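You operate a simulated robot arm through the tools that you are given. There is no shell and no other tool.

You are at the controls of a simulated robot arm. One attempt, no reset.

TASK
Put things in order on the top of the steel bench. At the end: the pink cartridge stands where the green bubble pad stood; the red cap stands where the grey tape cassette stood; the green bubble pad stands where the red cap stood; the grey tape cassette from the top of the steel bench is on the brown small carton; whatever was shut is shut again. Leave all else as you found it, and nothing knocked over.

Only the result counts: the job must be done as asked and must still hold three seconds after the hand-in. Knocking over, shifting, dropping, spilling or breaking anything else fails it. Lids that push on must go on centred and level and be pressed home; caps that screw on are set level and turned clockwise until they are tight.

THE ROBOT
A 6-joint arm with a two-finger gripper, fixed in place. Base frame: the origin is at the foot of the arm, x ahead of it, y to its left, z up; the work surface is at about z = 0. Lengths are in mm, angles in rad, forces in N, time in s.
With the tool pointing down near the work surface it reaches from about 180 to 480 mm from the base axis. Its first joint turns from -1.152 to 1.152 rad. Payload 1.76 kg.
The tool frame sits at the grasp point between the pads (the TCP): z along the fingers, y along the line on which they close. The tips reach 29 mm beyond it. The gripper opens to 82 mm; its body begins 58 mm behind the TCP.
Orientation is that of the tool frame in the base frame, as a unit quaternion [w, x, y, z]. With the fingers straight down and closing along the base's y, the tool's x points along the base's -x, its y along +y and its z along -z.

THE INTERFACE
- The arm moves only by the tool drive_tool. Its arguments are lists of equal length, an entry for each row: "translation": the shift along the tool's x, y, z in mm, a list of three; "angular": the turn, a rotation vector about the tool's x, y, z in rad, a list of three; "claw": the finger opening in mm, from 0 to 82. In form: {"translation": [[x, y, z], ...], "angular": [[rx, ry, rz], ...], "claw": [claw, ...]}. A call has 1 to 20 rows; each row shifts and turns the commanded pose from where the row before left it, along the tool's axes as they then stand. Each row takes 0.2 s and may step no farther than 50 mm and 0.15 rad from the row before; otherwise, or with a gripper value out of range, the whole call is refused. Where a pose cannot be reached the arm comes as near as it can. A force on the tool above 40 N (or 10 N above the force at the start of the call, whichever is more), or a blocked arm, ends the call early, and 0.2 s more pass. The fingers move at their own pace (about 203.5 mm/s each) and stop on an object; they squeeze with about 34 N. The grip force told is the motor's: it shows also when the fingers shut on nothing. Time passes only in rows, and 0.2 s behind the last, so rows that do not move let the fingers close. It gives the time, the measured TCP pose, the force on the tool (base axes), the opening and the grip force at its end, in the units of the frame above (readings bear some noise), with the torque about the TCP (base axes, N m) and any sound that the robot's microphone picked up.
- Cameras (640 x 400 px; columns grow to the right, rows downward): "scene" is fixed at [51.8, 329.2, 432.3]; the picture's right is [-0.69, -0.73, 0.00], its down [-0.46, 0.44, -0.77] and it looks along [0.56, -0.53, -0.64] (base axes); focal length 214 px, centre (320, 200). "wrist" rides on the gripper at [79, 4, -89] in the tool frame; the picture's right is [-0.05, 1.00, 0.00], its down [-0.71, -0.04, -0.71] and it looks along [-0.71, -0.04, 0.71] (tool axes); focal length 256 px, centre (320, 200). There is no depth. A picture from a camera that has moved, and an enlarged one, comes with that camera's place and axes in the base frame and with its lens. The place of the scene camera against the robot may be out by one fixed shift of up to 25 mm in any direction.
- grab_frame(camera): a new picture of that camera. The clock stands still meanwhile.
- enlarge(camera, box): a new picture of the part [left, top, right, bottom] of that camera's present view, enlarged. The clock stands still meanwhile.
- job_done(): hands the job in; it is judged then, once.

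Nothing tells you positions but the pictures and the camera data. Unless the task says otherwise, let go and move clear before handing in.

The tools are called after "Emit:" by a JSON object that holds its "api" and its "payload". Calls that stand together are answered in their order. drive_tool: Moves the arm, as the interface text tells. Its arguments: {"type":"object","properties":{"translation":{"type":"array","items":{"type":"array","items":{"type":"number"}}},"angular":{"type":"array","items":{"type":"array","items":{"type":"number"}}},"claw":{"type":"array","items":{"type":"number"}}},"required":["translation","angular","claw"]} The other tools are called the same way: grab_frame (camera) takes a picture; enlarge (camera, box) takes an enlarged picture of a part of a camera's view; job_done () hands the job in.

At the start:

```text
clock: 0.0
tcp_pos: [319.4, -55.4, 284.8]
tcp_rot: [-0.001, 0.0, 1.0, 0.001]
contact_force: [-0.7, -0.4, -0.2]
torque: [-0.02, 0.01, 0.03]
grip_width: 82.2
grip_force: 0.0
```

scene: 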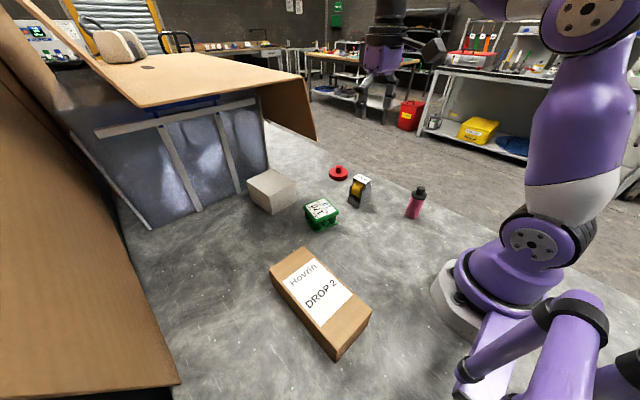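
wrist: 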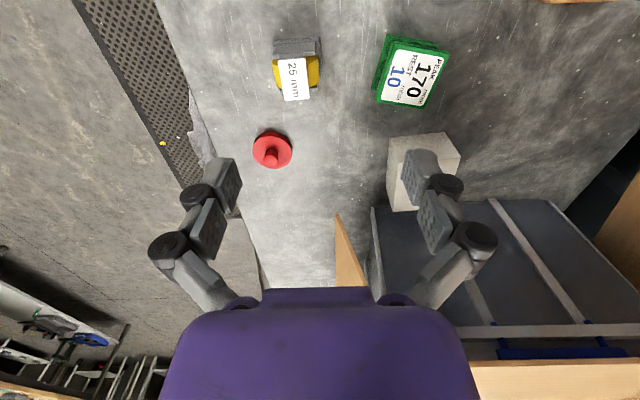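

I see a bench with a red cap, a grey/yellow tape cassette, a green pad, a pink bottle-like cartridge, a brown small carton and a light-grey block, with a steel bin-like structure behind. I'll take closer looks first before moving.

Emit:
{"api": "enlarge", "payload": {"camera": "scene", "box": [240, 140, 440, 265]}}

Emit:
{"api": "enlarge", "payload": {"camera": "scene", "box": [0, 0, 320, 200]}}

Emit:
{"api": "enlarge", "payload": {"camera": "wrist", "box": [220, 0, 540, 200]}}

Emit:
{"api": "enlarge", "payload": {"camera": "wrist", "box": [320, 100, 640, 300]}}

```text
3.20 times, centred on (340, 202) of scene
camera zoom: at [51.8, 329.2, 432.3], right [-0.69, -0.73, 0.0], down [-0.46, 0.44, -0.77], along [0.56, -0.53, -0.64], focal length 686 px, centre (256, 192)
```

zoom: 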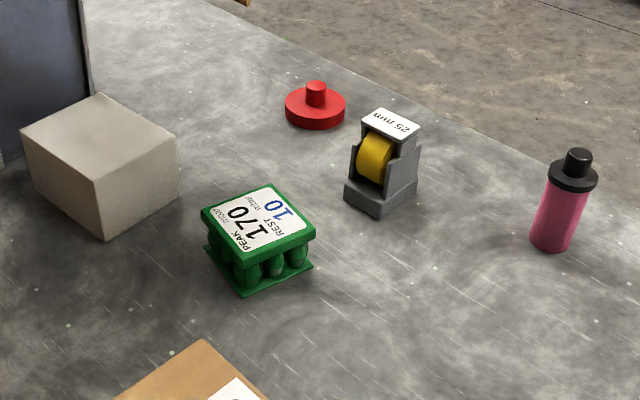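

```text
2.00 times, centred on (160, 100) of scene
camera zoom: at [51.8, 329.2, 432.3], right [-0.69, -0.73, 0.0], down [-0.46, 0.44, -0.77], along [0.56, -0.53, -0.64], focal length 429 px, centre (640, 400)
```

zoom: 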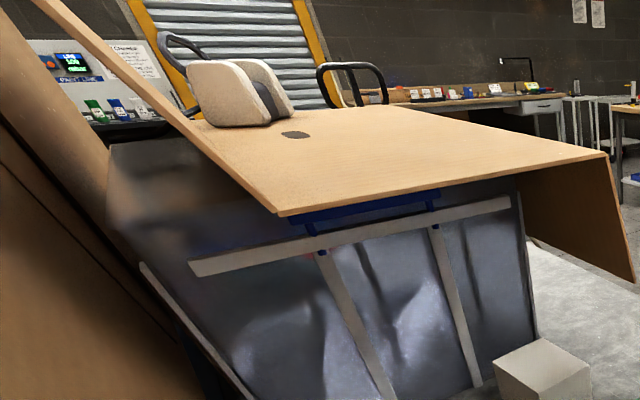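

```text
2.00 times, centred on (380, 100) of wrist
camera zoom: at [239.9, -51.9, 376.0], right [0.05, 1.0, 0.0], down [0.71, -0.04, 0.71], along [0.71, -0.04, -0.71], focal length 512 px, centre (200, 400)
```

zoom: 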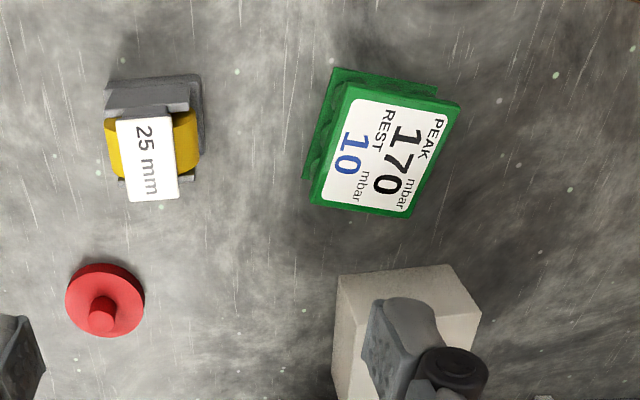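

```text
2.00 times, centred on (480, 200) of wrist
camera zoom: at [239.9, -51.9, 376.0], right [0.05, 1.0, 0.0], down [0.71, -0.04, 0.71], along [0.71, -0.04, -0.71], focal length 512 px, centre (0, 200)
```

zoom: 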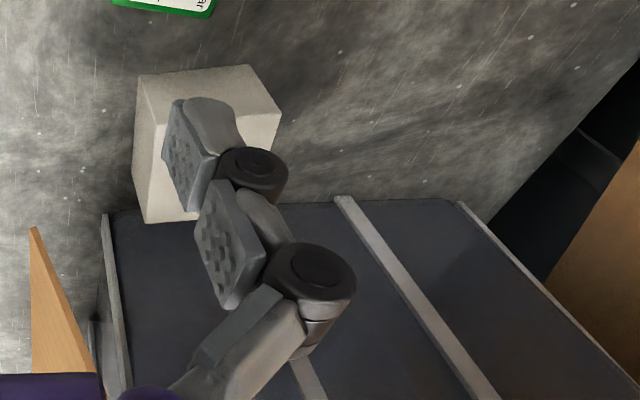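

Measured roughly from the wrist view: red cap near (477,-145), cassette near (348,-88), green pad near (355,50), with pink near (200,-180) and the carton near (187,200) from the scene view. I'll lower the wrist for a better-conditioned view and measure again.

Emit:
{"api": "drive_tool", "payload": {"translation": [[10, 0, 20], [10, 0, 22], [0, 0, 22], [0, 0, 22]], "angular": [[0, 0, 0], [0, 0, 0], [0, 0, 0], [0, 0, 0]], "claw": [82, 82, 82, 82]}}

Emit:
{"api": "grab_frame", "payload": {"camera": "wrist"}}

Emit:
{"api": "enlarge", "payload": {"camera": "wrist", "box": [220, 40, 540, 240]}}

```text
clock: 1.0
tcp_pos: [300.0, -57.4, 200.6]
tcp_rot: [0.002, 0.0, 1.0, 0.0]
contact_force: [0.2, 0.2, -0.5]
torque: [0.01, -0.01, 0.01]
grip_width: 81.9
grip_force: 0.1
```

```text
taken
camera wrist: at [220.8, -54.5, 289.9], right [0.05, 1.0, 0.0], down [0.7, -0.04, 0.71], along [0.71, -0.04, -0.71], focal length 256 px, centre (320, 200)
```

wrist: 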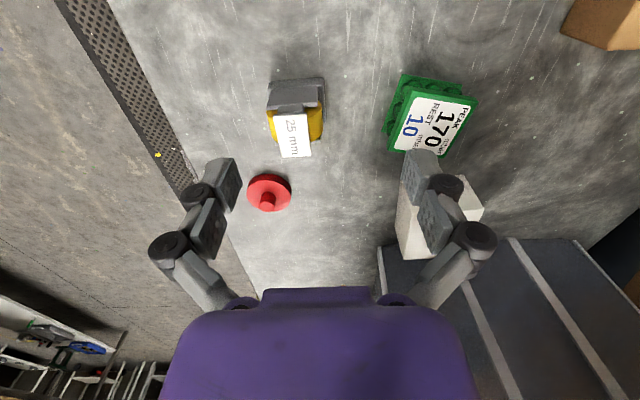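

```text
2.00 times, centred on (380, 140) of wrist
camera zoom: at [220.8, -54.5, 289.9], right [0.05, 1.0, 0.0], down [0.7, -0.04, 0.71], along [0.71, -0.04, -0.71], focal length 512 px, centre (200, 320)
```

zoom: 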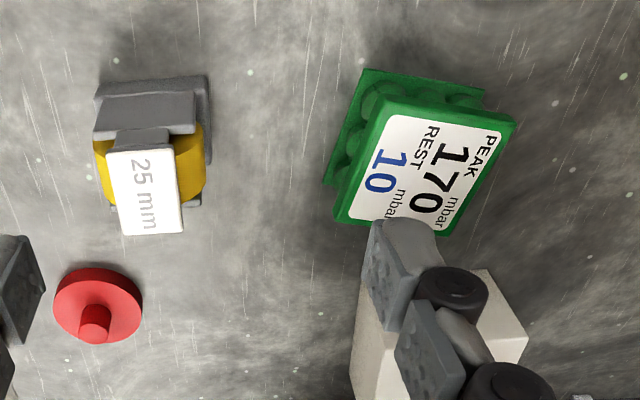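

The wrist view gives the red cap as a disc about 67 mm across with a knob at about (481,-145), and the green pad as a 66 mm square, 50 mm tall, near (360,52). The cassette is about 85 mm tall. I'll zoom in for the shapes.

Emit:
{"api": "enlarge", "payload": {"camera": "wrist", "box": [250, 60, 346, 120]}}

Emit:
{"api": "enlarge", "payload": {"camera": "wrist", "box": [250, 100, 346, 160]}}

Emit:
{"api": "enlarge", "payload": {"camera": "wrist", "box": [220, 160, 316, 220]}}

Emit:
{"api": "enlarge", "payload": {"camera": "scene", "box": [328, 160, 392, 220]}}

Emit:
{"api": "enlarge", "payload": {"camera": "scene", "box": [260, 230, 388, 366]}}

Emit:
{"api": "enlarge", "payload": {"camera": "scene", "box": [384, 175, 448, 225]}}

```text
6.67 times, centred on (298, 90) of wrist
camera zoom: at [220.8, -54.5, 289.9], right [0.05, 1.0, 0.0], down [0.7, -0.04, 0.71], along [0.71, -0.04, -0.71], focal length 1707 px, centre (467, 933)
```

zoom: 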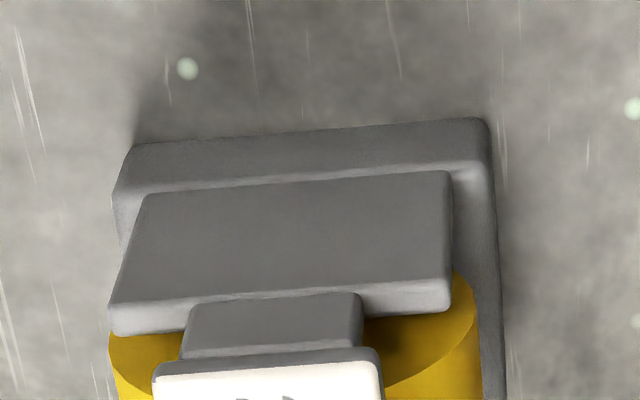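

```text
6.67 times, centred on (298, 130) of wrist
camera zoom: at [220.8, -54.5, 289.9], right [0.05, 1.0, 0.0], down [0.7, -0.04, 0.71], along [0.71, -0.04, -0.71], focal length 1707 px, centre (467, 667)
```

zoom: 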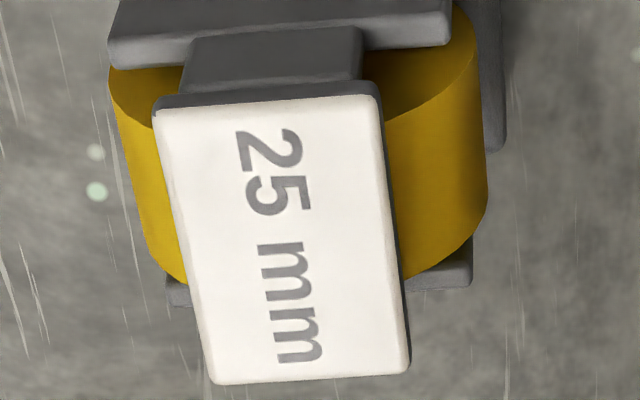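

```text
6.67 times, centred on (268, 190) of wrist
camera zoom: at [220.8, -54.5, 289.9], right [0.05, 1.0, 0.0], down [0.7, -0.04, 0.71], along [0.71, -0.04, -0.71], focal length 1707 px, centre (667, 267)
```

zoom: 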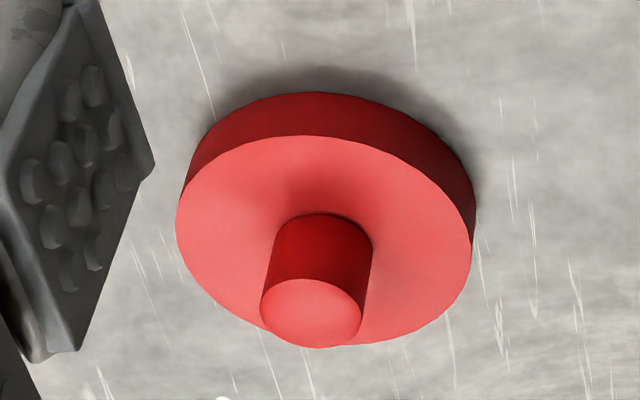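

```text
6.67 times, centred on (360, 190) of scene
camera zoom: at [51.8, 329.2, 432.3], right [-0.69, -0.73, 0.0], down [-0.46, 0.44, -0.77], along [0.56, -0.53, -0.64], focal length 1430 px, centre (53, 267)
```

zoom: 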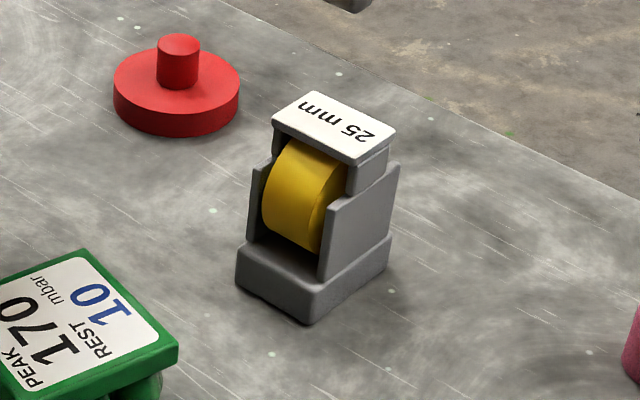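

```text
2.94 times, centred on (324, 298) of scene
camera zoom: at [51.8, 329.2, 432.3], right [-0.69, -0.73, 0.0], down [-0.46, 0.44, -0.77], along [0.56, -0.53, -0.64], focal length 631 px, centre (308, -88)
```

zoom: 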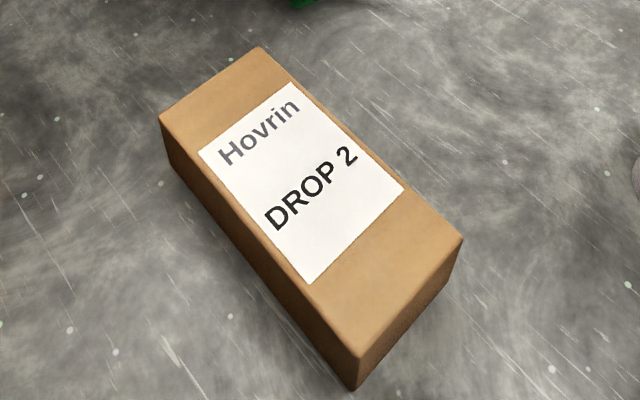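

```text
8.00 times, centred on (416, 200) of scene
camera zoom: at [51.8, 329.2, 432.3], right [-0.69, -0.73, 0.0], down [-0.46, 0.44, -0.77], along [0.56, -0.53, -0.64], focal length 1716 px, centre (-448, 200)
```

zoom: 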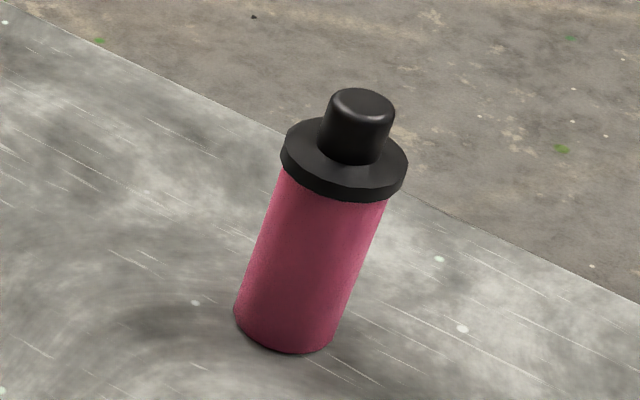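

The cassette has a base of about 67 x 58 mm, centred near (357,-89), and flat end walls facing ±x, so I'd grip it along x. The carton top looks about 190 x 90 mm, aligned with x. I'll move toward the carton and yaw 90° so the wrist camera can see it.

Emit:
{"api": "drive_tool", "payload": {"translation": [[18, 23.4, 0], [18, 23.4, 0], [18, 23.4, 0], [18, 23.4, 0], [18, 23.4, 0], [0, 0, 0], [0, 0, 0], [0, 0, 0], [0, 0, 0], [0, 0, 0], [0, 0, 0], [0, 0, 0], [0, 0, 0], [0, 0, 0], [0, 0, 0], [0, 0, 0]], "angular": [[0, 0, 0], [0, 0, 0], [0, 0, 0], [0, 0, 0], [0, 0, 0], [0, 0, -0.1428], [0, 0, -0.1428], [0, 0, -0.1428], [0, 0, -0.1428], [0, 0, -0.1428], [0, 0, -0.1428], [0, 0, -0.1428], [0, 0, -0.1428], [0, 0, -0.1428], [0, 0, -0.1428], [0, 0, -0.1428]], "claw": [82, 82, 82, 82, 82, 82, 82, 82, 82, 82, 82, 82, 82, 82, 82, 82]}}

Emit:
{"api": "grab_frame", "payload": {"camera": "wrist"}}

Emit:
{"api": "grab_frame", "payload": {"camera": "scene"}}

```text
clock: 4.4
tcp_pos: [208.3, 61.4, 198.5]
tcp_rot: [0.0, 0.708, -0.706, 0.0]
contact_force: [-0.1, -1.3, 0.0]
torque: [0.01, 0.02, 0.02]
grip_width: 81.9
grip_force: 0.0
```

```text
taken
camera wrist: at [205.1, -18.6, 289.6], right [-1.0, 0.05, 0.0], down [0.04, 0.71, 0.71], along [0.04, 0.71, -0.71], focal length 256 px, centre (320, 200)
```

wrist: 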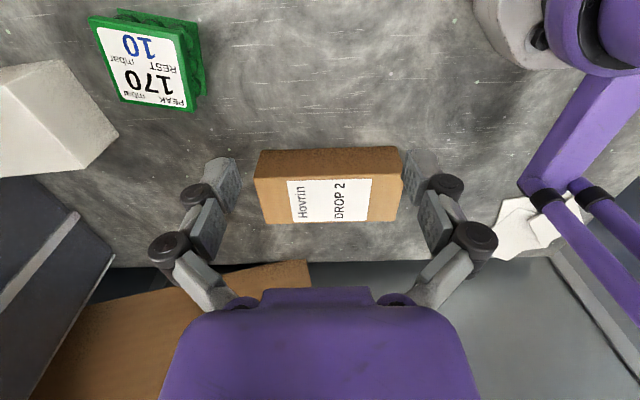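

```text
taken
```

scene: 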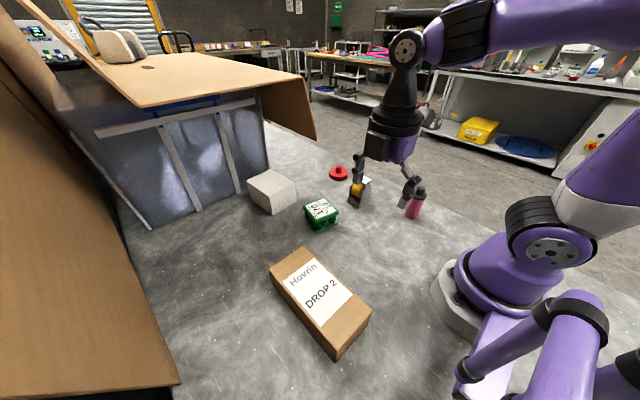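

The carton is centred in the wrist view now. I'll enlarge it to get its corners and height.

Emit:
{"api": "enlarge", "payload": {"camera": "wrist", "box": [232, 130, 424, 250]}}

Emit:
{"api": "enlarge", "payload": {"camera": "wrist", "box": [80, 0, 240, 120]}}

```text
3.33 times, centred on (328, 190) of wrist
camera zoom: at [205.1, -18.6, 289.6], right [-1.0, 0.05, 0.0], down [0.04, 0.71, 0.71], along [0.04, 0.71, -0.71], focal length 853 px, centre (293, 233)
```

zoom: 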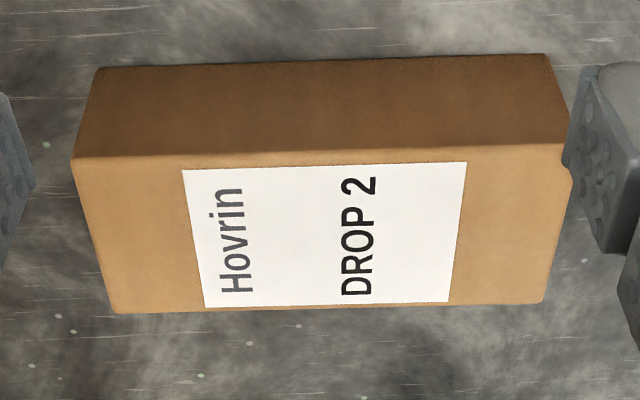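

```text
3.33 times, centred on (160, 60) of wrist
camera zoom: at [205.1, -18.6, 289.6], right [-1.0, 0.05, 0.0], down [0.04, 0.71, 0.71], along [0.04, 0.71, -0.71], focal length 853 px, centre (853, 667)
```

zoom: 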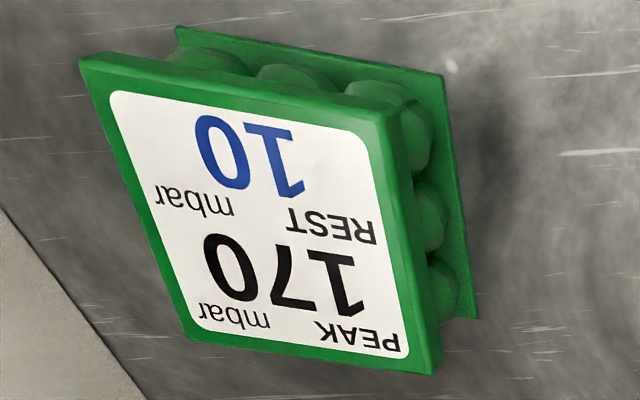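

The carton top spans x≈115–295 and y≈174–259 at z≈56, centred at (205,217). The green pad's base is about 70 mm square at (365,54). Next I'll hover over the cassette at (357,-89) with the fingers closing along x and check.

Emit:
{"api": "drive_tool", "payload": {"translation": [[25, -25, 0], [25, -25, 0], [25, -25, 0], [25, -25, 0], [25, -25, 0], [25.2, -24.2, 0], [0, 0, 24], [0, 0, 24]], "angular": [[0, 0, 0], [0, 0, 0], [0, 0, 0], [0, 0, 0], [0, 0, 0], [0, 0, 0], [0, 0, 0], [0, 0, 0]], "claw": [82, 82, 82, 82, 82, 82, 82, 82]}}

Emit:
{"api": "grab_frame", "payload": {"camera": "wrist"}}

Emit:
{"api": "enlarge", "payload": {"camera": "wrist", "box": [224, 50, 416, 170]}}

Emit:
{"api": "grab_frame", "payload": {"camera": "scene"}}

```text
clock: 6.2
tcp_pos: [358.6, -85.5, 151.8]
tcp_rot: [0.0, 0.708, -0.707, 0.0]
contact_force: [-0.4, 0.4, -0.3]
torque: [-0.01, 0.0, -0.01]
grip_width: 82.0
grip_force: 0.0
```

```text
taken
camera wrist: at [354.6, -166.7, 242.5], right [-1.0, 0.05, 0.0], down [0.04, 0.71, 0.71], along [0.04, 0.71, -0.71], focal length 256 px, centre (320, 200)
```

wrist: 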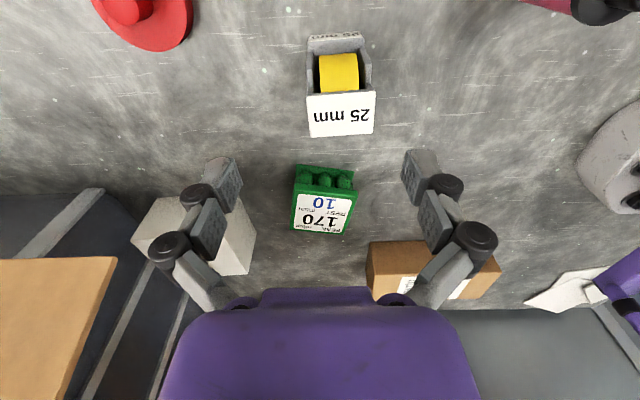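

```text
3.33 times, centred on (320, 110) of wrist
camera zoom: at [354.6, -166.7, 242.5], right [-1.0, 0.05, 0.0], down [0.04, 0.71, 0.71], along [0.04, 0.71, -0.71], focal length 853 px, centre (320, 500)
```

zoom: 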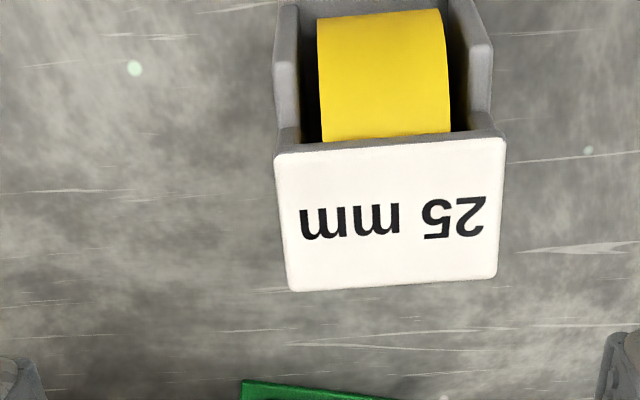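

```text
taken
```

scene: 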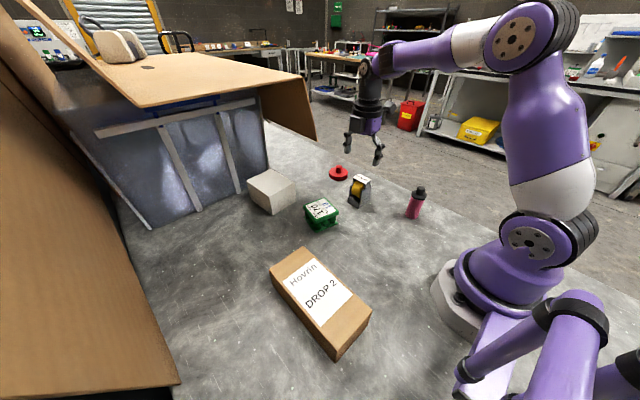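

From this angle the cassette turns out to be 44 mm in x (324–367) and 59 mm in y, so its centre is at (345.3,-87). I'll shift to it and descend to about z=42.

Emit:
{"api": "drive_tool", "payload": {"translation": [[0, 13.3, 0], [0, 0, 25], [0, 0, 25], [0, 0, 20]], "angular": [[0, 0, 0], [0, 0, 0], [0, 0, 0], [0, 0, 0]], "claw": [82, 82, 82, 82]}}

Emit:
{"api": "grab_frame", "payload": {"camera": "wrist"}}

Emit:
{"api": "enlarge", "payload": {"camera": "scene", "box": [320, 120, 416, 220]}}

```text
clock: 7.2
tcp_pos: [343.1, -89.5, 80.8]
tcp_rot: [0.0, 0.708, -0.707, 0.001]
contact_force: [-0.1, 0.6, 0.3]
torque: [-0.01, -0.02, 0.02]
grip_width: 82.2
grip_force: 0.0
```

```text
taken
camera wrist: at [339.7, -169.6, 170.9], right [-1.0, 0.05, 0.0], down [0.04, 0.71, 0.71], along [0.04, 0.71, -0.71], focal length 256 px, centre (320, 200)
```

wrist: 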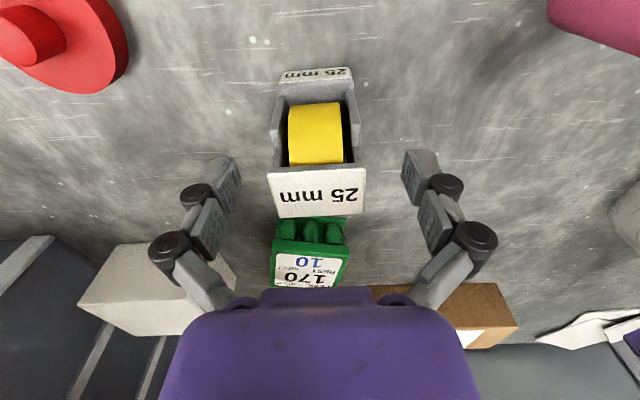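

```text
4.00 times, centred on (368, 170) of scene
camera zoom: at [51.8, 329.2, 432.3], right [-0.69, -0.73, 0.0], down [-0.46, 0.44, -0.77], along [0.56, -0.53, -0.64], focal length 858 px, centre (128, 320)
```

zoom: 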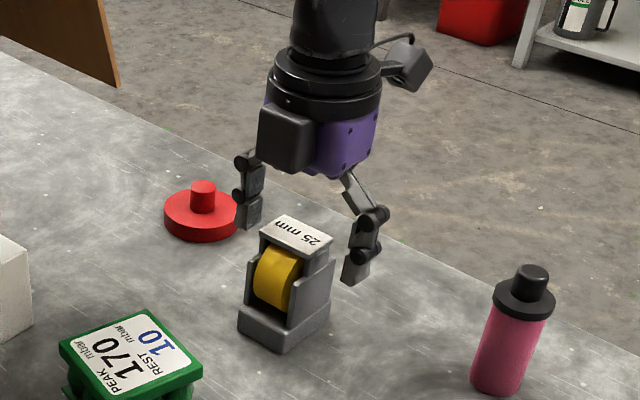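

I'm aligned within about 2 mm, with the cassette centre at (345,-87.5). I'll descend and close.

Emit:
{"api": "drive_tool", "payload": {"translation": [[-2, -1, 20], [0, 0, 19], [0, 0, 0], [0, 0, 0], [0, 0, 0]], "angular": [[0, 0, 0], [0, 0, 0], [0, 0, 0], [0, 0, 0], [0, 0, 0]], "claw": [82, 82, 60, 35, 35]}}

Emit:
{"api": "grab_frame", "payload": {"camera": "wrist"}}

Emit:
{"api": "enlarge", "payload": {"camera": "scene", "box": [320, 120, 416, 220]}}

```text
clock: 8.4
tcp_pos: [346.0, -86.7, 44.5]
tcp_rot: [0.001, -0.707, 0.707, -0.001]
contact_force: [-1.7, 1.0, 5.4]
torque: [0.0, 0.0, 0.01]
grip_width: 43.6
grip_force: 34.5
```

```text
taken
camera wrist: at [342.0, -167.7, 133.6], right [-1.0, 0.05, 0.0], down [0.04, 0.71, 0.71], along [0.04, 0.71, -0.71], focal length 256 px, centre (320, 200)
```

wrist: 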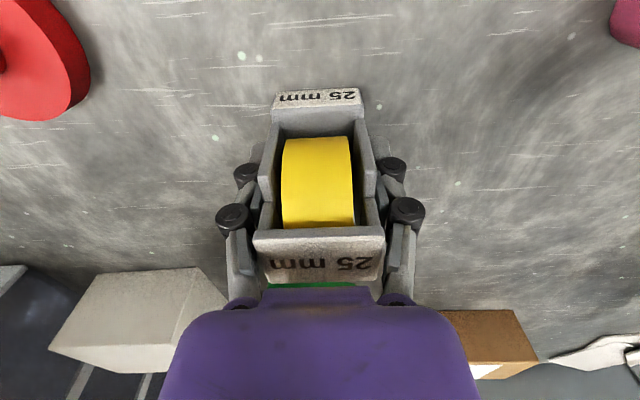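

```text
4.00 times, centred on (368, 170) of scene
camera zoom: at [51.8, 329.3, 432.3], right [-0.69, -0.73, 0.0], down [-0.46, 0.44, -0.77], along [0.56, -0.53, -0.64], focal length 858 px, centre (128, 320)
```

zoom: 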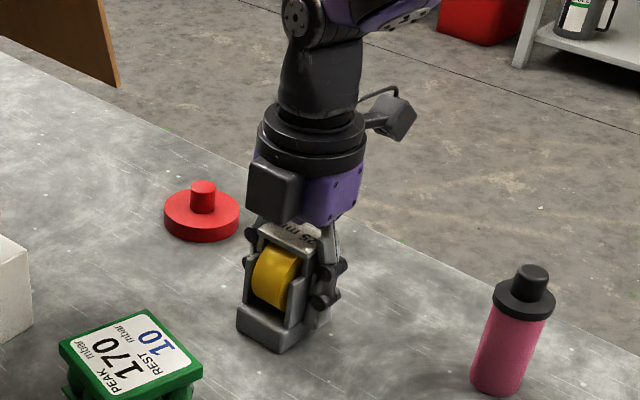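

The cassette is gripped at 43.6 mm. I'll lift 100 mm and carry it over to the carton centre at (205,217).

Emit:
{"api": "drive_tool", "payload": {"translation": [[0, 0, -10], [0, 0, -20], [0, 0, -25], [0, 0, -25], [0, 0, -20], [-20, 9, 0], [-30, 14, 0], [-30, 14, 0], [-30, 14, 0], [-30, 14, 0], [-30, 14, 0], [-30, 14, 0], [-30, 14, 0], [-30, 14, 0], [-25, 12, 0], [-20, 8, 0], [0, 0, 0]], "angular": [[0, 0, 0], [0, 0, 0], [0, 0, 0], [0, 0, 0], [0, 0, 0], [0, 0, 0], [0, 0, 0], [0, 0, 0], [0, 0, 0], [0, 0, 0], [0, 0, 0], [0, 0, 0], [0, 0, 0], [0, 0, 0], [0, 0, 0], [0, 0, 0], [0, 0, 0]], "claw": [35, 35, 35, 35, 35, 35, 35, 35, 35, 35, 35, 35, 35, 35, 35, 35, 35]}}

Emit:
{"api": "grab_frame", "payload": {"camera": "wrist"}}

Emit:
{"api": "grab_frame", "payload": {"camera": "scene"}}

```text
clock: 12.0
tcp_pos: [205.5, 218.2, 143.3]
tcp_rot: [0.0, 0.707, -0.707, 0.0]
contact_force: [-0.4, 0.8, -0.9]
torque: [-0.02, -0.04, 0.0]
grip_width: 43.2
grip_force: 33.5
```

```text
taken
camera wrist: at [200.5, 138.7, 232.8], right [-1.0, 0.05, 0.0], down [0.04, 0.71, 0.71], along [0.04, 0.71, -0.71], focal length 256 px, centre (320, 200)
```

wrist: 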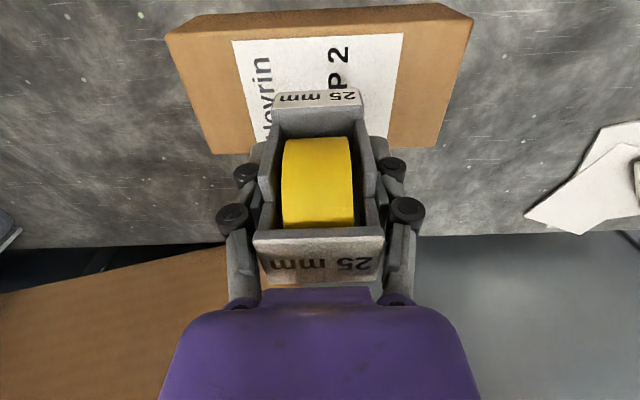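

```text
taken
```

scene: 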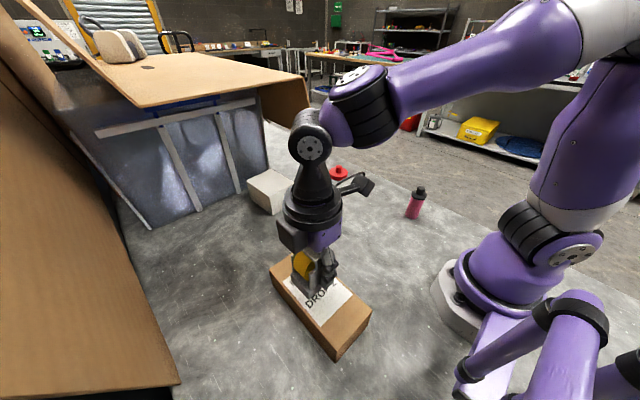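

The cassette is centred over the carton at about 44 mm clearance. I'll lower it gently.

Emit:
{"api": "drive_tool", "payload": {"translation": [[0, 0, 14], [0, 0, 14], [0, 0, 8], [0, 0, 2], [0, 0, 0]], "angular": [[0, 0, 0], [0, 0, 0], [0, 0, 0], [0, 0, 0], [0, 0, 0]], "claw": [35, 35, 35, 35, 35]}}

Emit:
{"api": "enlarge", "payload": {"camera": "scene", "box": [256, 220, 384, 340]}}

```text
clock: 13.2
tcp_pos: [205.8, 219.4, 103.0]
tcp_rot: [0.001, 0.707, -0.707, 0.0]
contact_force: [0.0, -0.1, -1.6]
torque: [0.0, 0.01, 0.01]
grip_width: 43.1
grip_force: 34.2
```

```text
3.33 times, centred on (320, 280) of scene
camera zoom: at [51.9, 329.2, 432.3], right [-0.69, -0.73, 0.0], down [-0.46, 0.44, -0.77], along [0.56, -0.53, -0.64], focal length 715 px, centre (320, -67)
```

zoom: 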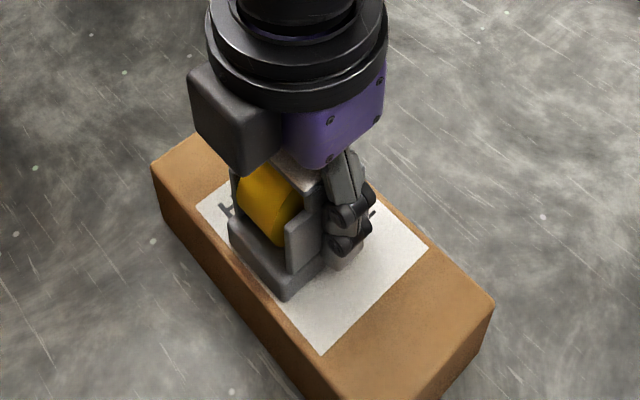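

It's close to contact, so I'll take millimetre steps while watching the force.

Emit:
{"api": "drive_tool", "payload": {"translation": [[0, 0, 1], [0, 0, 1], [0, 0, 0]], "angular": [[0, 0, 0], [0, 0, 0], [0, 0, 0]], "claw": [35, 35, 35]}}

```text
clock: 14.0
tcp_pos: [205.5, 219.2, 103.8]
tcp_rot: [-0.001, 0.707, -0.707, 0.001]
contact_force: [-4.0, -6.5, 23.4]
torque: [-0.36, 0.15, 0.01]
grip_width: 43.1
grip_force: 34.1
```

Contact felt at 23 N, so the cassette is on the carton. I'll ease off 1 mm, open, check, and then rise.

Emit:
{"api": "drive_tool", "payload": {"translation": [[0, 0, -1], [0, 0, 0], [0, 0, 0], [0, 0, 0]], "angular": [[0, 0, 0], [0, 0, 0], [0, 0, 0], [0, 0, 0]], "claw": [35, 44, 50, 75]}}

Emit:
{"api": "grab_frame", "payload": {"camera": "wrist"}}

```text
clock: 15.0
tcp_pos: [205.4, 218.3, 103.6]
tcp_rot: [0.0, -0.706, 0.708, 0.0]
contact_force: [1.1, -0.1, -0.7]
torque: [0.04, 0.0, 0.0]
grip_width: 74.8
grip_force: 0.1
```

```text
taken
camera wrist: at [200.6, 138.3, 193.4], right [-1.0, 0.05, 0.0], down [0.04, 0.71, 0.71], along [0.04, 0.71, -0.71], focal length 256 px, centre (320, 200)
```

wrist: 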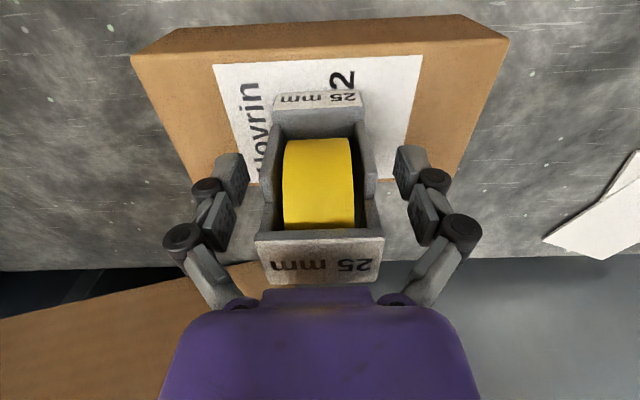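

Released cleanly. I'm rising straight up and checking it in both views.

Emit:
{"api": "drive_tool", "payload": {"translation": [[0, 0, -15], [0, 0, -25], [0, 0, -30], [0, 0, -30]], "angular": [[0, 0, 0], [0, 0, 0], [0, 0, 0], [0, 0, 0]], "claw": [80, 80, 80, 80]}}

Emit:
{"api": "grab_frame", "payload": {"camera": "wrist"}}

Emit:
{"api": "grab_frame", "payload": {"camera": "scene"}}

```text
clock: 16.0
tcp_pos: [206.5, 220.2, 204.3]
tcp_rot: [0.001, 0.707, -0.707, 0.001]
contact_force: [-0.1, 0.5, -0.5]
torque: [-0.02, 0.03, 0.0]
grip_width: 80.5
grip_force: 0.0
```

```text
taken
camera wrist: at [202.3, 139.2, 294.5], right [-1.0, 0.05, 0.0], down [0.04, 0.71, 0.71], along [0.04, 0.71, -0.71], focal length 256 px, centre (320, 200)
```

wrist: 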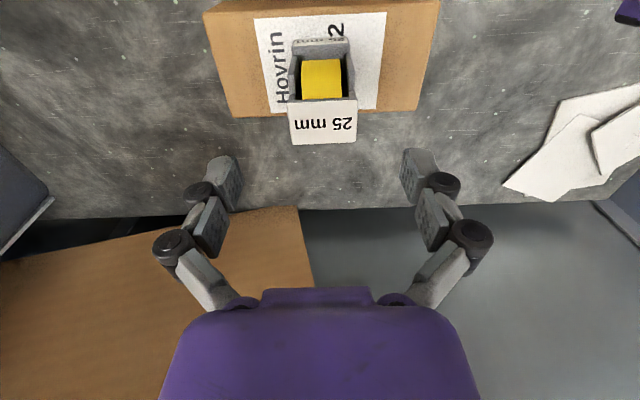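

```text
taken
```

scene: 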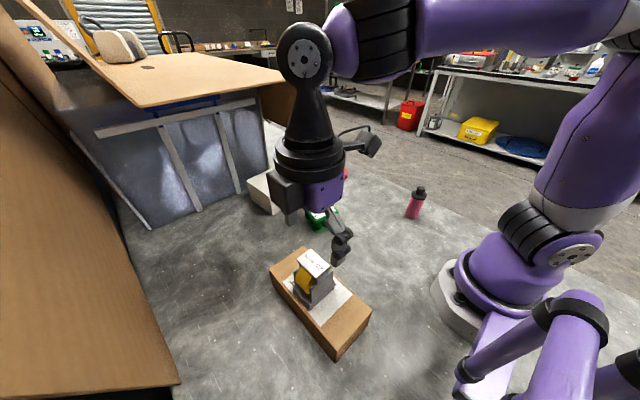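

The cassette stands upright on the carton. Next is the red cap, so I'll carry the empty gripper back at height and yaw it to point radially at about -16.7°.

Emit:
{"api": "drive_tool", "payload": {"translation": [[31.9, -17.4, 0], [31.9, -17.4, 0], [31.9, -17.4, 0], [31.9, -17.4, 0], [31.9, -17.4, 0], [31.9, -17.4, 0], [31.9, -17.4, 0], [31.9, -17.4, 0], [31.9, -17.4, 0], [31.9, -17.4, 0]], "angular": [[0, 0, 0], [0, 0, 0], [0, 0, 0], [0, 0, 0], [0, 0, 0], [0, 0, 0], [0, 0, 0], [0, 0, 0], [0, 0, 0], [0, 0, 0]], "claw": [82, 82, 82, 82, 82, 82, 82, 82, 82, 82]}}

Emit:
{"api": "drive_tool", "payload": {"translation": [[0, 0, 0], [0, 0, 0], [0, 0, 0], [0, 0, 0], [0, 0, 0], [0, 0, 0], [0, 0, 0], [0, 0, 0], [0, 0, 0], [0, 0, 0], [0, 0, 0], [0, 0, 0], [0, 0, 0]], "angular": [[0, 0, 0.1432], [0, 0, 0.1432], [0, 0, 0.1432], [0, 0, 0.1432], [0, 0, 0.1432], [0, 0, 0.1432], [0, 0, 0.1432], [0, 0, 0.1432], [0, 0, 0.1432], [0, 0, 0.1432], [0, 0, 0.1432], [0, 0, 0.1432], [0, 0, 0.1432]], "claw": [82, 82, 82, 82, 82, 82, 82, 82, 82, 82, 82, 82, 82]}}

Emit:
{"api": "grab_frame", "payload": {"camera": "wrist"}}

```text
clock: 18.2
tcp_pos: [378.9, -101.4, 204.5]
tcp_rot: [-0.001, 0.708, -0.706, 0.0]
contact_force: [0.1, -0.1, 0.0]
torque: [0.05, 0.02, -0.02]
grip_width: 81.9
grip_force: 0.1
```

```text
clock: 21.0
tcp_pos: [378.2, -99.9, 204.8]
tcp_rot: [0.0, 0.147, 0.989, 0.001]
contact_force: [0.2, 0.2, -0.5]
torque: [0.01, -0.02, 0.01]
grip_width: 81.9
grip_force: 0.1
```

```text
taken
camera wrist: at [304.2, -74.2, 293.3], right [0.34, 0.94, 0.0], down [0.66, -0.24, 0.71], along [0.67, -0.24, -0.71], focal length 256 px, centre (320, 200)
```

wrist: 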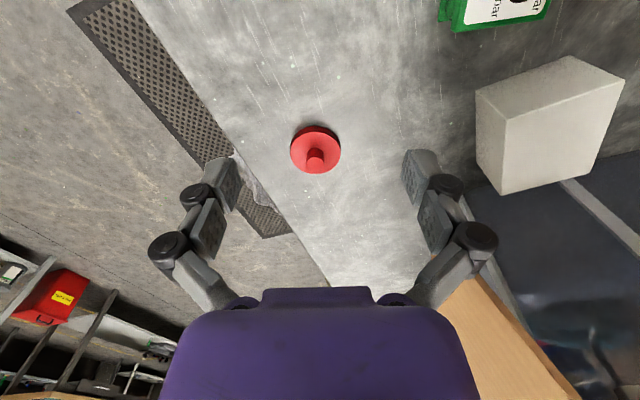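

Emit:
{"api": "enlarge", "payload": {"camera": "wrist", "box": [272, 115, 368, 185]}}

```text
5.71 times, centred on (320, 150) of wrist
camera zoom: at [304.2, -74.2, 293.3], right [0.34, 0.94, 0.0], down [0.66, -0.24, 0.71], along [0.67, -0.24, -0.71], focal length 1463 px, centre (320, 486)
```

zoom: 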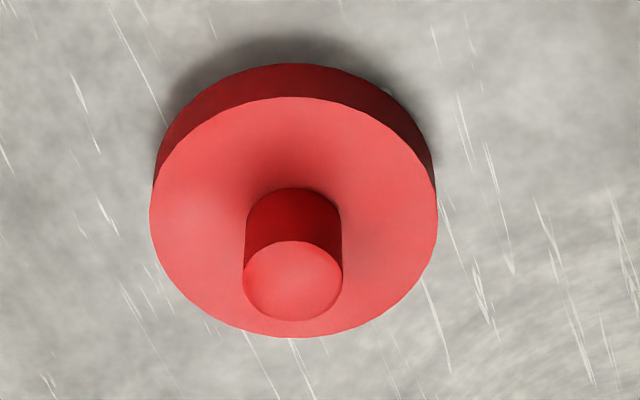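

The red cap's disc is 65 mm across and 14.5 mm thick, with a 21 mm knob topping out at about 35 mm. It's centred near (483.5,-146), 505 mm out and past the vertical reach. I'll tilt the fingers outward 0.2 rad and hover above it.

Emit:
{"api": "drive_tool", "payload": {"translation": [[0, 0, 0], [0, 0, 0], [-17.5, -2.5, 24.9], [-17.5, -2.5, 24.9], [-17.5, -2.6, 24.9], [-17.4, -2.6, 24.8], [-17.4, -2.5, 24.8], [0, 0, 0]], "angular": [[0, -0.1, 0], [0, -0.1, 0], [0, 0, 0], [0, 0, 0], [0, 0, 0], [0, 0, 0], [0, 0, 0], [0, 0, 0]], "claw": [82, 82, 82, 70, 60, 50, 50, 50]}}

Emit:
{"api": "grab_frame", "payload": {"camera": "wrist"}}

Emit:
{"api": "enlarge", "payload": {"camera": "wrist", "box": [248, 100, 392, 190]}}

Emit:
{"api": "enlarge", "payload": {"camera": "scene", "box": [290, 90, 418, 210]}}

```text
clock: 22.8
tcp_pos: [483.2, -146.2, 99.0]
tcp_rot: [0.098, 0.144, 0.985, -0.015]
contact_force: [-0.4, -0.4, 0.3]
torque: [0.01, -0.03, 0.02]
grip_width: 49.8
grip_force: 0.1
```

```text
taken
camera wrist: at [392.6, -115.8, 171.3], right [0.34, 0.94, 0.01], down [0.52, -0.19, 0.83], along [0.79, -0.27, -0.55], focal length 256 px, centre (320, 200)
```

wrist: 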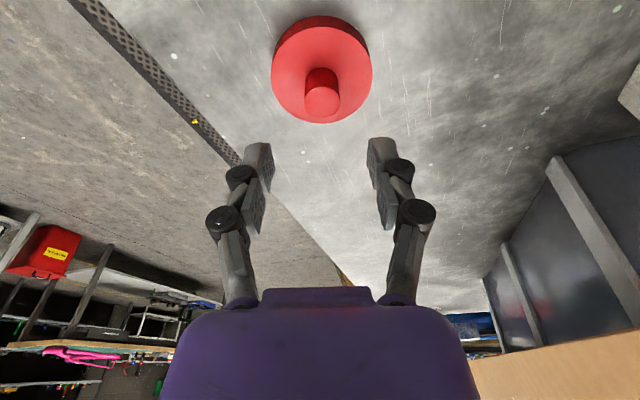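

```text
4.44 times, centred on (320, 145) of wrist
camera zoom: at [392.6, -115.8, 171.3], right [0.34, 0.94, 0.01], down [0.52, -0.19, 0.83], along [0.79, -0.27, -0.55], focal length 1138 px, centre (320, 444)
```

zoom: 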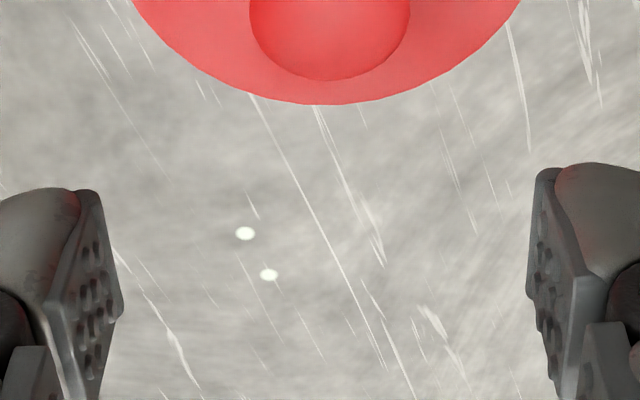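

```text
3.33 times, centred on (354, 150) of scene
camera zoom: at [51.9, 329.2, 432.3], right [-0.69, -0.73, 0.0], down [-0.46, 0.44, -0.77], along [0.56, -0.53, -0.64], focal length 715 px, centre (207, 367)
```

zoom: 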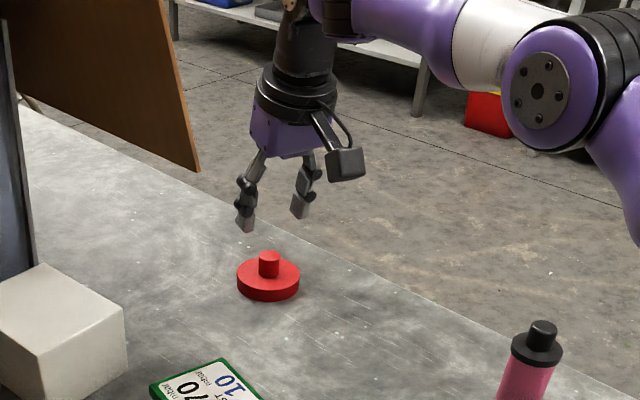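

The reach is fine with this tilt; the knob is at about (482.5,-145.5) and nearly under the fingers. I'll descend onto the knob and close.

Emit:
{"api": "drive_tool", "payload": {"translation": [[4.6, 0.4, 16.6], [4.6, 0.4, 16.6], [4.5, 0.3, 16.5], [0, 0, 0]], "angular": [[0, 0, 0], [0, 0, 0], [0, 0, 0], [0, 0, 0]], "claw": [50, 50, 50, 50]}}

Emit:
{"api": "enlarge", "payload": {"camera": "wrist", "box": [248, 70, 392, 220]}}

Emit:
{"api": "enlarge", "payload": {"camera": "scene", "box": [300, 130, 380, 205]}}

```text
clock: 23.8
tcp_pos: [477.0, -141.6, 46.3]
tcp_rot: [0.099, 0.143, 0.985, -0.015]
contact_force: [-1.2, 0.3, 0.5]
torque: [0.02, -0.02, -0.02]
grip_width: 50.0
grip_force: 0.0
```

```text
2.67 times, centred on (320, 145) of wrist
camera zoom: at [386.5, -112.3, 119.5], right [0.34, 0.94, 0.01], down [0.52, -0.19, 0.83], along [0.79, -0.27, -0.55], focal length 683 px, centre (320, 347)
```

zoom: 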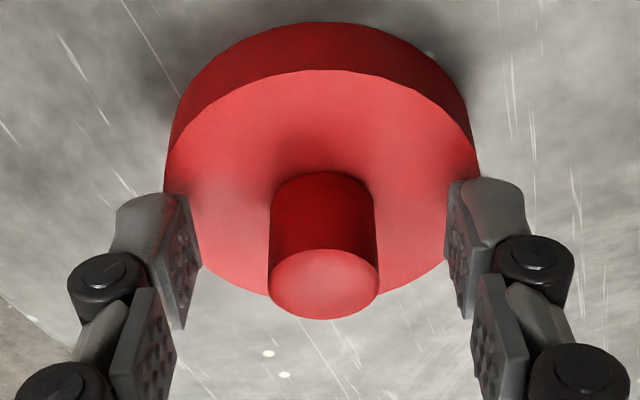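

```text
5.33 times, centred on (340, 168) of scene
camera zoom: at [51.8, 329.2, 432.3], right [-0.69, -0.73, 0.0], down [-0.46, 0.44, -0.77], along [0.56, -0.53, -0.64], focal length 1144 px, centre (213, 373)
```

zoom: 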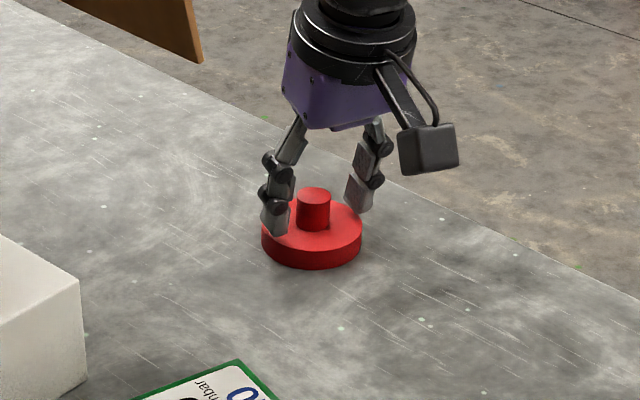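

The fingers straddle the knob and are centred laterally. I'll nudge 2 mm outward and close on it.

Emit:
{"api": "drive_tool", "payload": {"translation": [[-2, 0, 0], [0, 0, 0], [0, 0, 0], [0, 0, 0]], "angular": [[0, 0, 0], [0, 0, 0], [0, 0, 0], [0, 0, 0]], "claw": [40, 25, 14, 14]}}

Emit:
{"api": "enlarge", "payload": {"camera": "wrist", "box": [248, 70, 392, 220]}}

```text
clock: 24.8
tcp_pos: [479.1, -144.1, 48.7]
tcp_rot: [0.098, 0.145, 0.984, -0.015]
contact_force: [0.3, -0.4, -0.4]
torque: [-0.01, 0.01, 0.01]
grip_width: 19.5
grip_force: 33.4
```

```text
2.67 times, centred on (320, 145) of wrist
camera zoom: at [389.1, -112.7, 120.4], right [0.34, 0.94, 0.01], down [0.52, -0.19, 0.83], along [0.79, -0.27, -0.55], focal length 683 px, centre (320, 347)
```

zoom: 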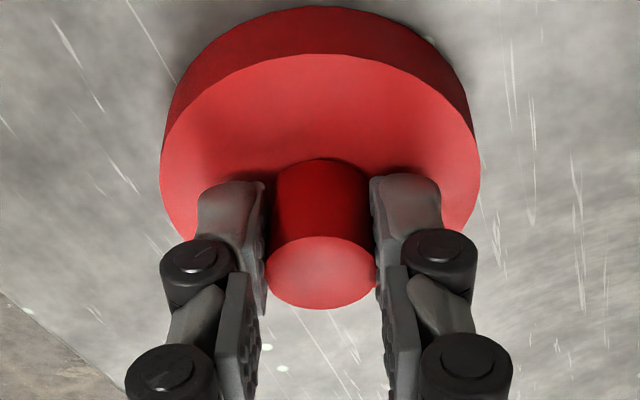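

The knob is gripped at 19.5 mm with the TCP at about (479,-144.2,48.8), so the cap's original centre was about (483.8,-145.7). I'll lift it vertically and carry it to the cassette's old spot at (345.3,-87.4).

Emit:
{"api": "drive_tool", "payload": {"translation": [[-2, 0, -9.8], [-3.98, 0, -19.6], [-3.98, 0, -19.6], [-3.98, 0, -19.6], [-2, 0, -9.8], [24.4, 2.6, -4.95], [24.4, 2.6, -4.95], [24.5, 2.6, -4.95], [24.5, 2.6, -4.95], [24.4, 2.6, -4.95], [24.4, 2.5, -4.95], [0, 0, 0]], "angular": [[0, 0, 0], [0, 0, 0], [0, 0, 0], [0, 0, 0], [0, 0, 0], [0, 0, 0], [0, 0, 0], [0, 0, 0], [0, 0, 0], [0, 0, 0], [0, 0, 0], [0, 0, 0]], "claw": [12, 12, 12, 12, 12, 12, 12, 12, 12, 12, 12, 12]}}

Emit:
{"api": "grab_frame", "payload": {"camera": "wrist"}}

Emit:
{"api": "grab_frame", "payload": {"camera": "scene"}}

```text
clock: 27.4
tcp_pos: [340.7, -82.9, 128.7]
tcp_rot: [0.099, 0.144, 0.984, -0.015]
contact_force: [-0.6, 0.1, 0.0]
torque: [0.0, 0.01, -0.01]
grip_width: 19.9
grip_force: 33.4
```

```text
taken
camera wrist: at [249.4, -54.0, 201.0], right [0.34, 0.94, 0.01], down [0.52, -0.19, 0.83], along [0.79, -0.27, -0.55], focal length 256 px, centre (320, 200)
```

wrist: 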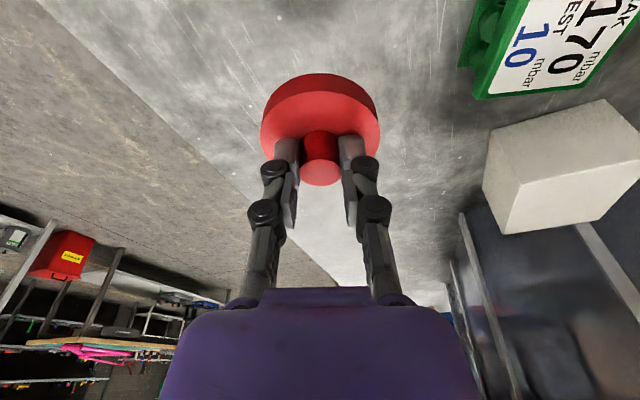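

```text
taken
```

scene: 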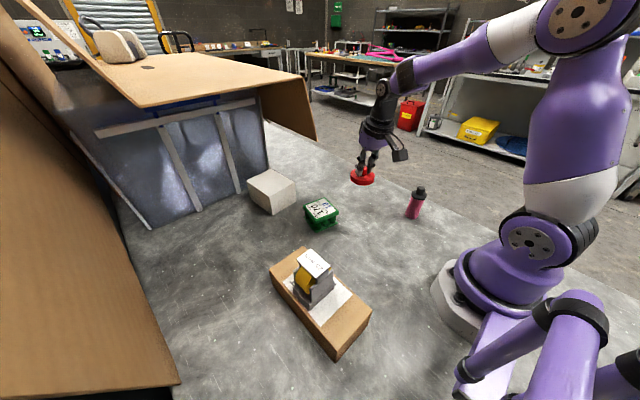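

The cap is level and over the cassette's old spot. I'll lower it most of the way.

Emit:
{"api": "drive_tool", "payload": {"translation": [[3.3, 0, 16.3], [3.3, 0, 16.3], [3.3, 0, 16.3], [3.3, 0, 16.3], [1.5, 0, 7.3], [0, 0, 0]], "angular": [[0, 0, 0], [0, 0, 0], [0, 0, 0], [0, 0, 0], [0, 0, 0], [0, 0, 0]], "claw": [12, 12, 12, 12, 12, 12]}}

Emit:
{"api": "grab_frame", "payload": {"camera": "wrist"}}

Emit:
{"api": "enlarge", "payload": {"camera": "scene", "box": [310, 130, 420, 230]}}

```text
clock: 28.8
tcp_pos: [341.4, -83.4, 55.6]
tcp_rot: [0.098, 0.144, 0.985, -0.015]
contact_force: [-0.3, -1.0, -0.9]
torque: [0.0, 0.04, 0.03]
grip_width: 19.6
grip_force: 34.1
```

```text
taken
camera wrist: at [251.6, -53.2, 128.2], right [0.34, 0.94, 0.01], down [0.52, -0.19, 0.83], along [0.79, -0.27, -0.55], focal length 256 px, centre (320, 200)
```

wrist: 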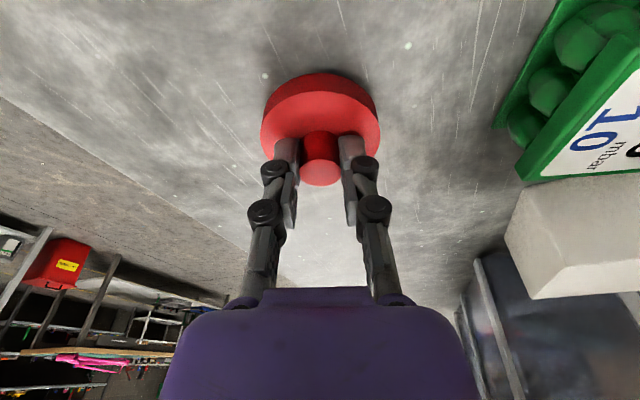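

```text
4.00 times, centred on (365, 180) of scene
camera zoom: at [51.8, 329.2, 432.3], right [-0.69, -0.73, 0.0], down [-0.46, 0.44, -0.77], along [0.56, -0.53, -0.64], focal length 858 px, centre (140, 280)
```

zoom: 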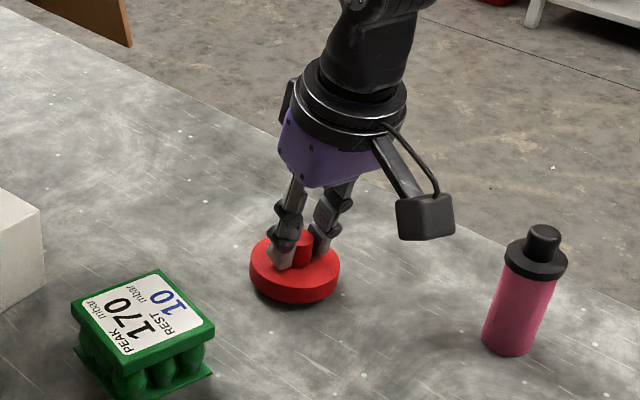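

I'm about 2 mm off in y, so I'll correct that and lower the last millimetres slowly.

Emit:
{"api": "drive_tool", "payload": {"translation": [[0.4, -1.5, 2], [0.4, 0, 2], [0.2, 0, 1], [0.2, 0, 1], [0, 0, 0]], "angular": [[0, 0, 0], [0, 0, 0], [0, 0, 0], [0, 0, 0], [0, 0, 0]], "claw": [12, 12, 12, 12, 12]}}

```text
clock: 30.0
tcp_pos: [341.4, -84.7, 47.8]
tcp_rot: [0.099, 0.143, 0.985, -0.015]
contact_force: [0.6, -0.4, -0.7]
torque: [0.0, -0.02, 0.0]
grip_width: 19.7
grip_force: 34.0
```

Emit:
{"api": "drive_tool", "payload": {"translation": [[0.2, 0, 0.8], [0, 0, 0]], "angular": [[0, 0, 0], [0, 0, 0]], "claw": [12, 12]}}

Emit:
{"api": "enlarge", "payload": {"camera": "scene", "box": [330, 150, 400, 220]}}

```text
clock: 30.6
tcp_pos: [340.5, -86.1, 47.7]
tcp_rot: [0.1, 0.144, 0.984, -0.015]
contact_force: [0.6, 0.5, 2.6]
torque: [-0.1, 0.04, -0.05]
grip_width: 19.7
grip_force: 34.0
```

```text
5.71 times, centred on (365, 185) of scene
camera zoom: at [51.8, 329.3, 432.3], right [-0.69, -0.73, 0.0], down [-0.46, 0.44, -0.77], along [0.56, -0.53, -0.64], focal length 1226 px, centre (63, 286)
```

zoom: 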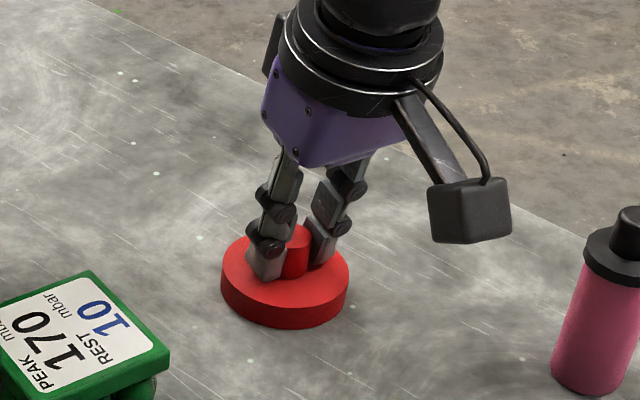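

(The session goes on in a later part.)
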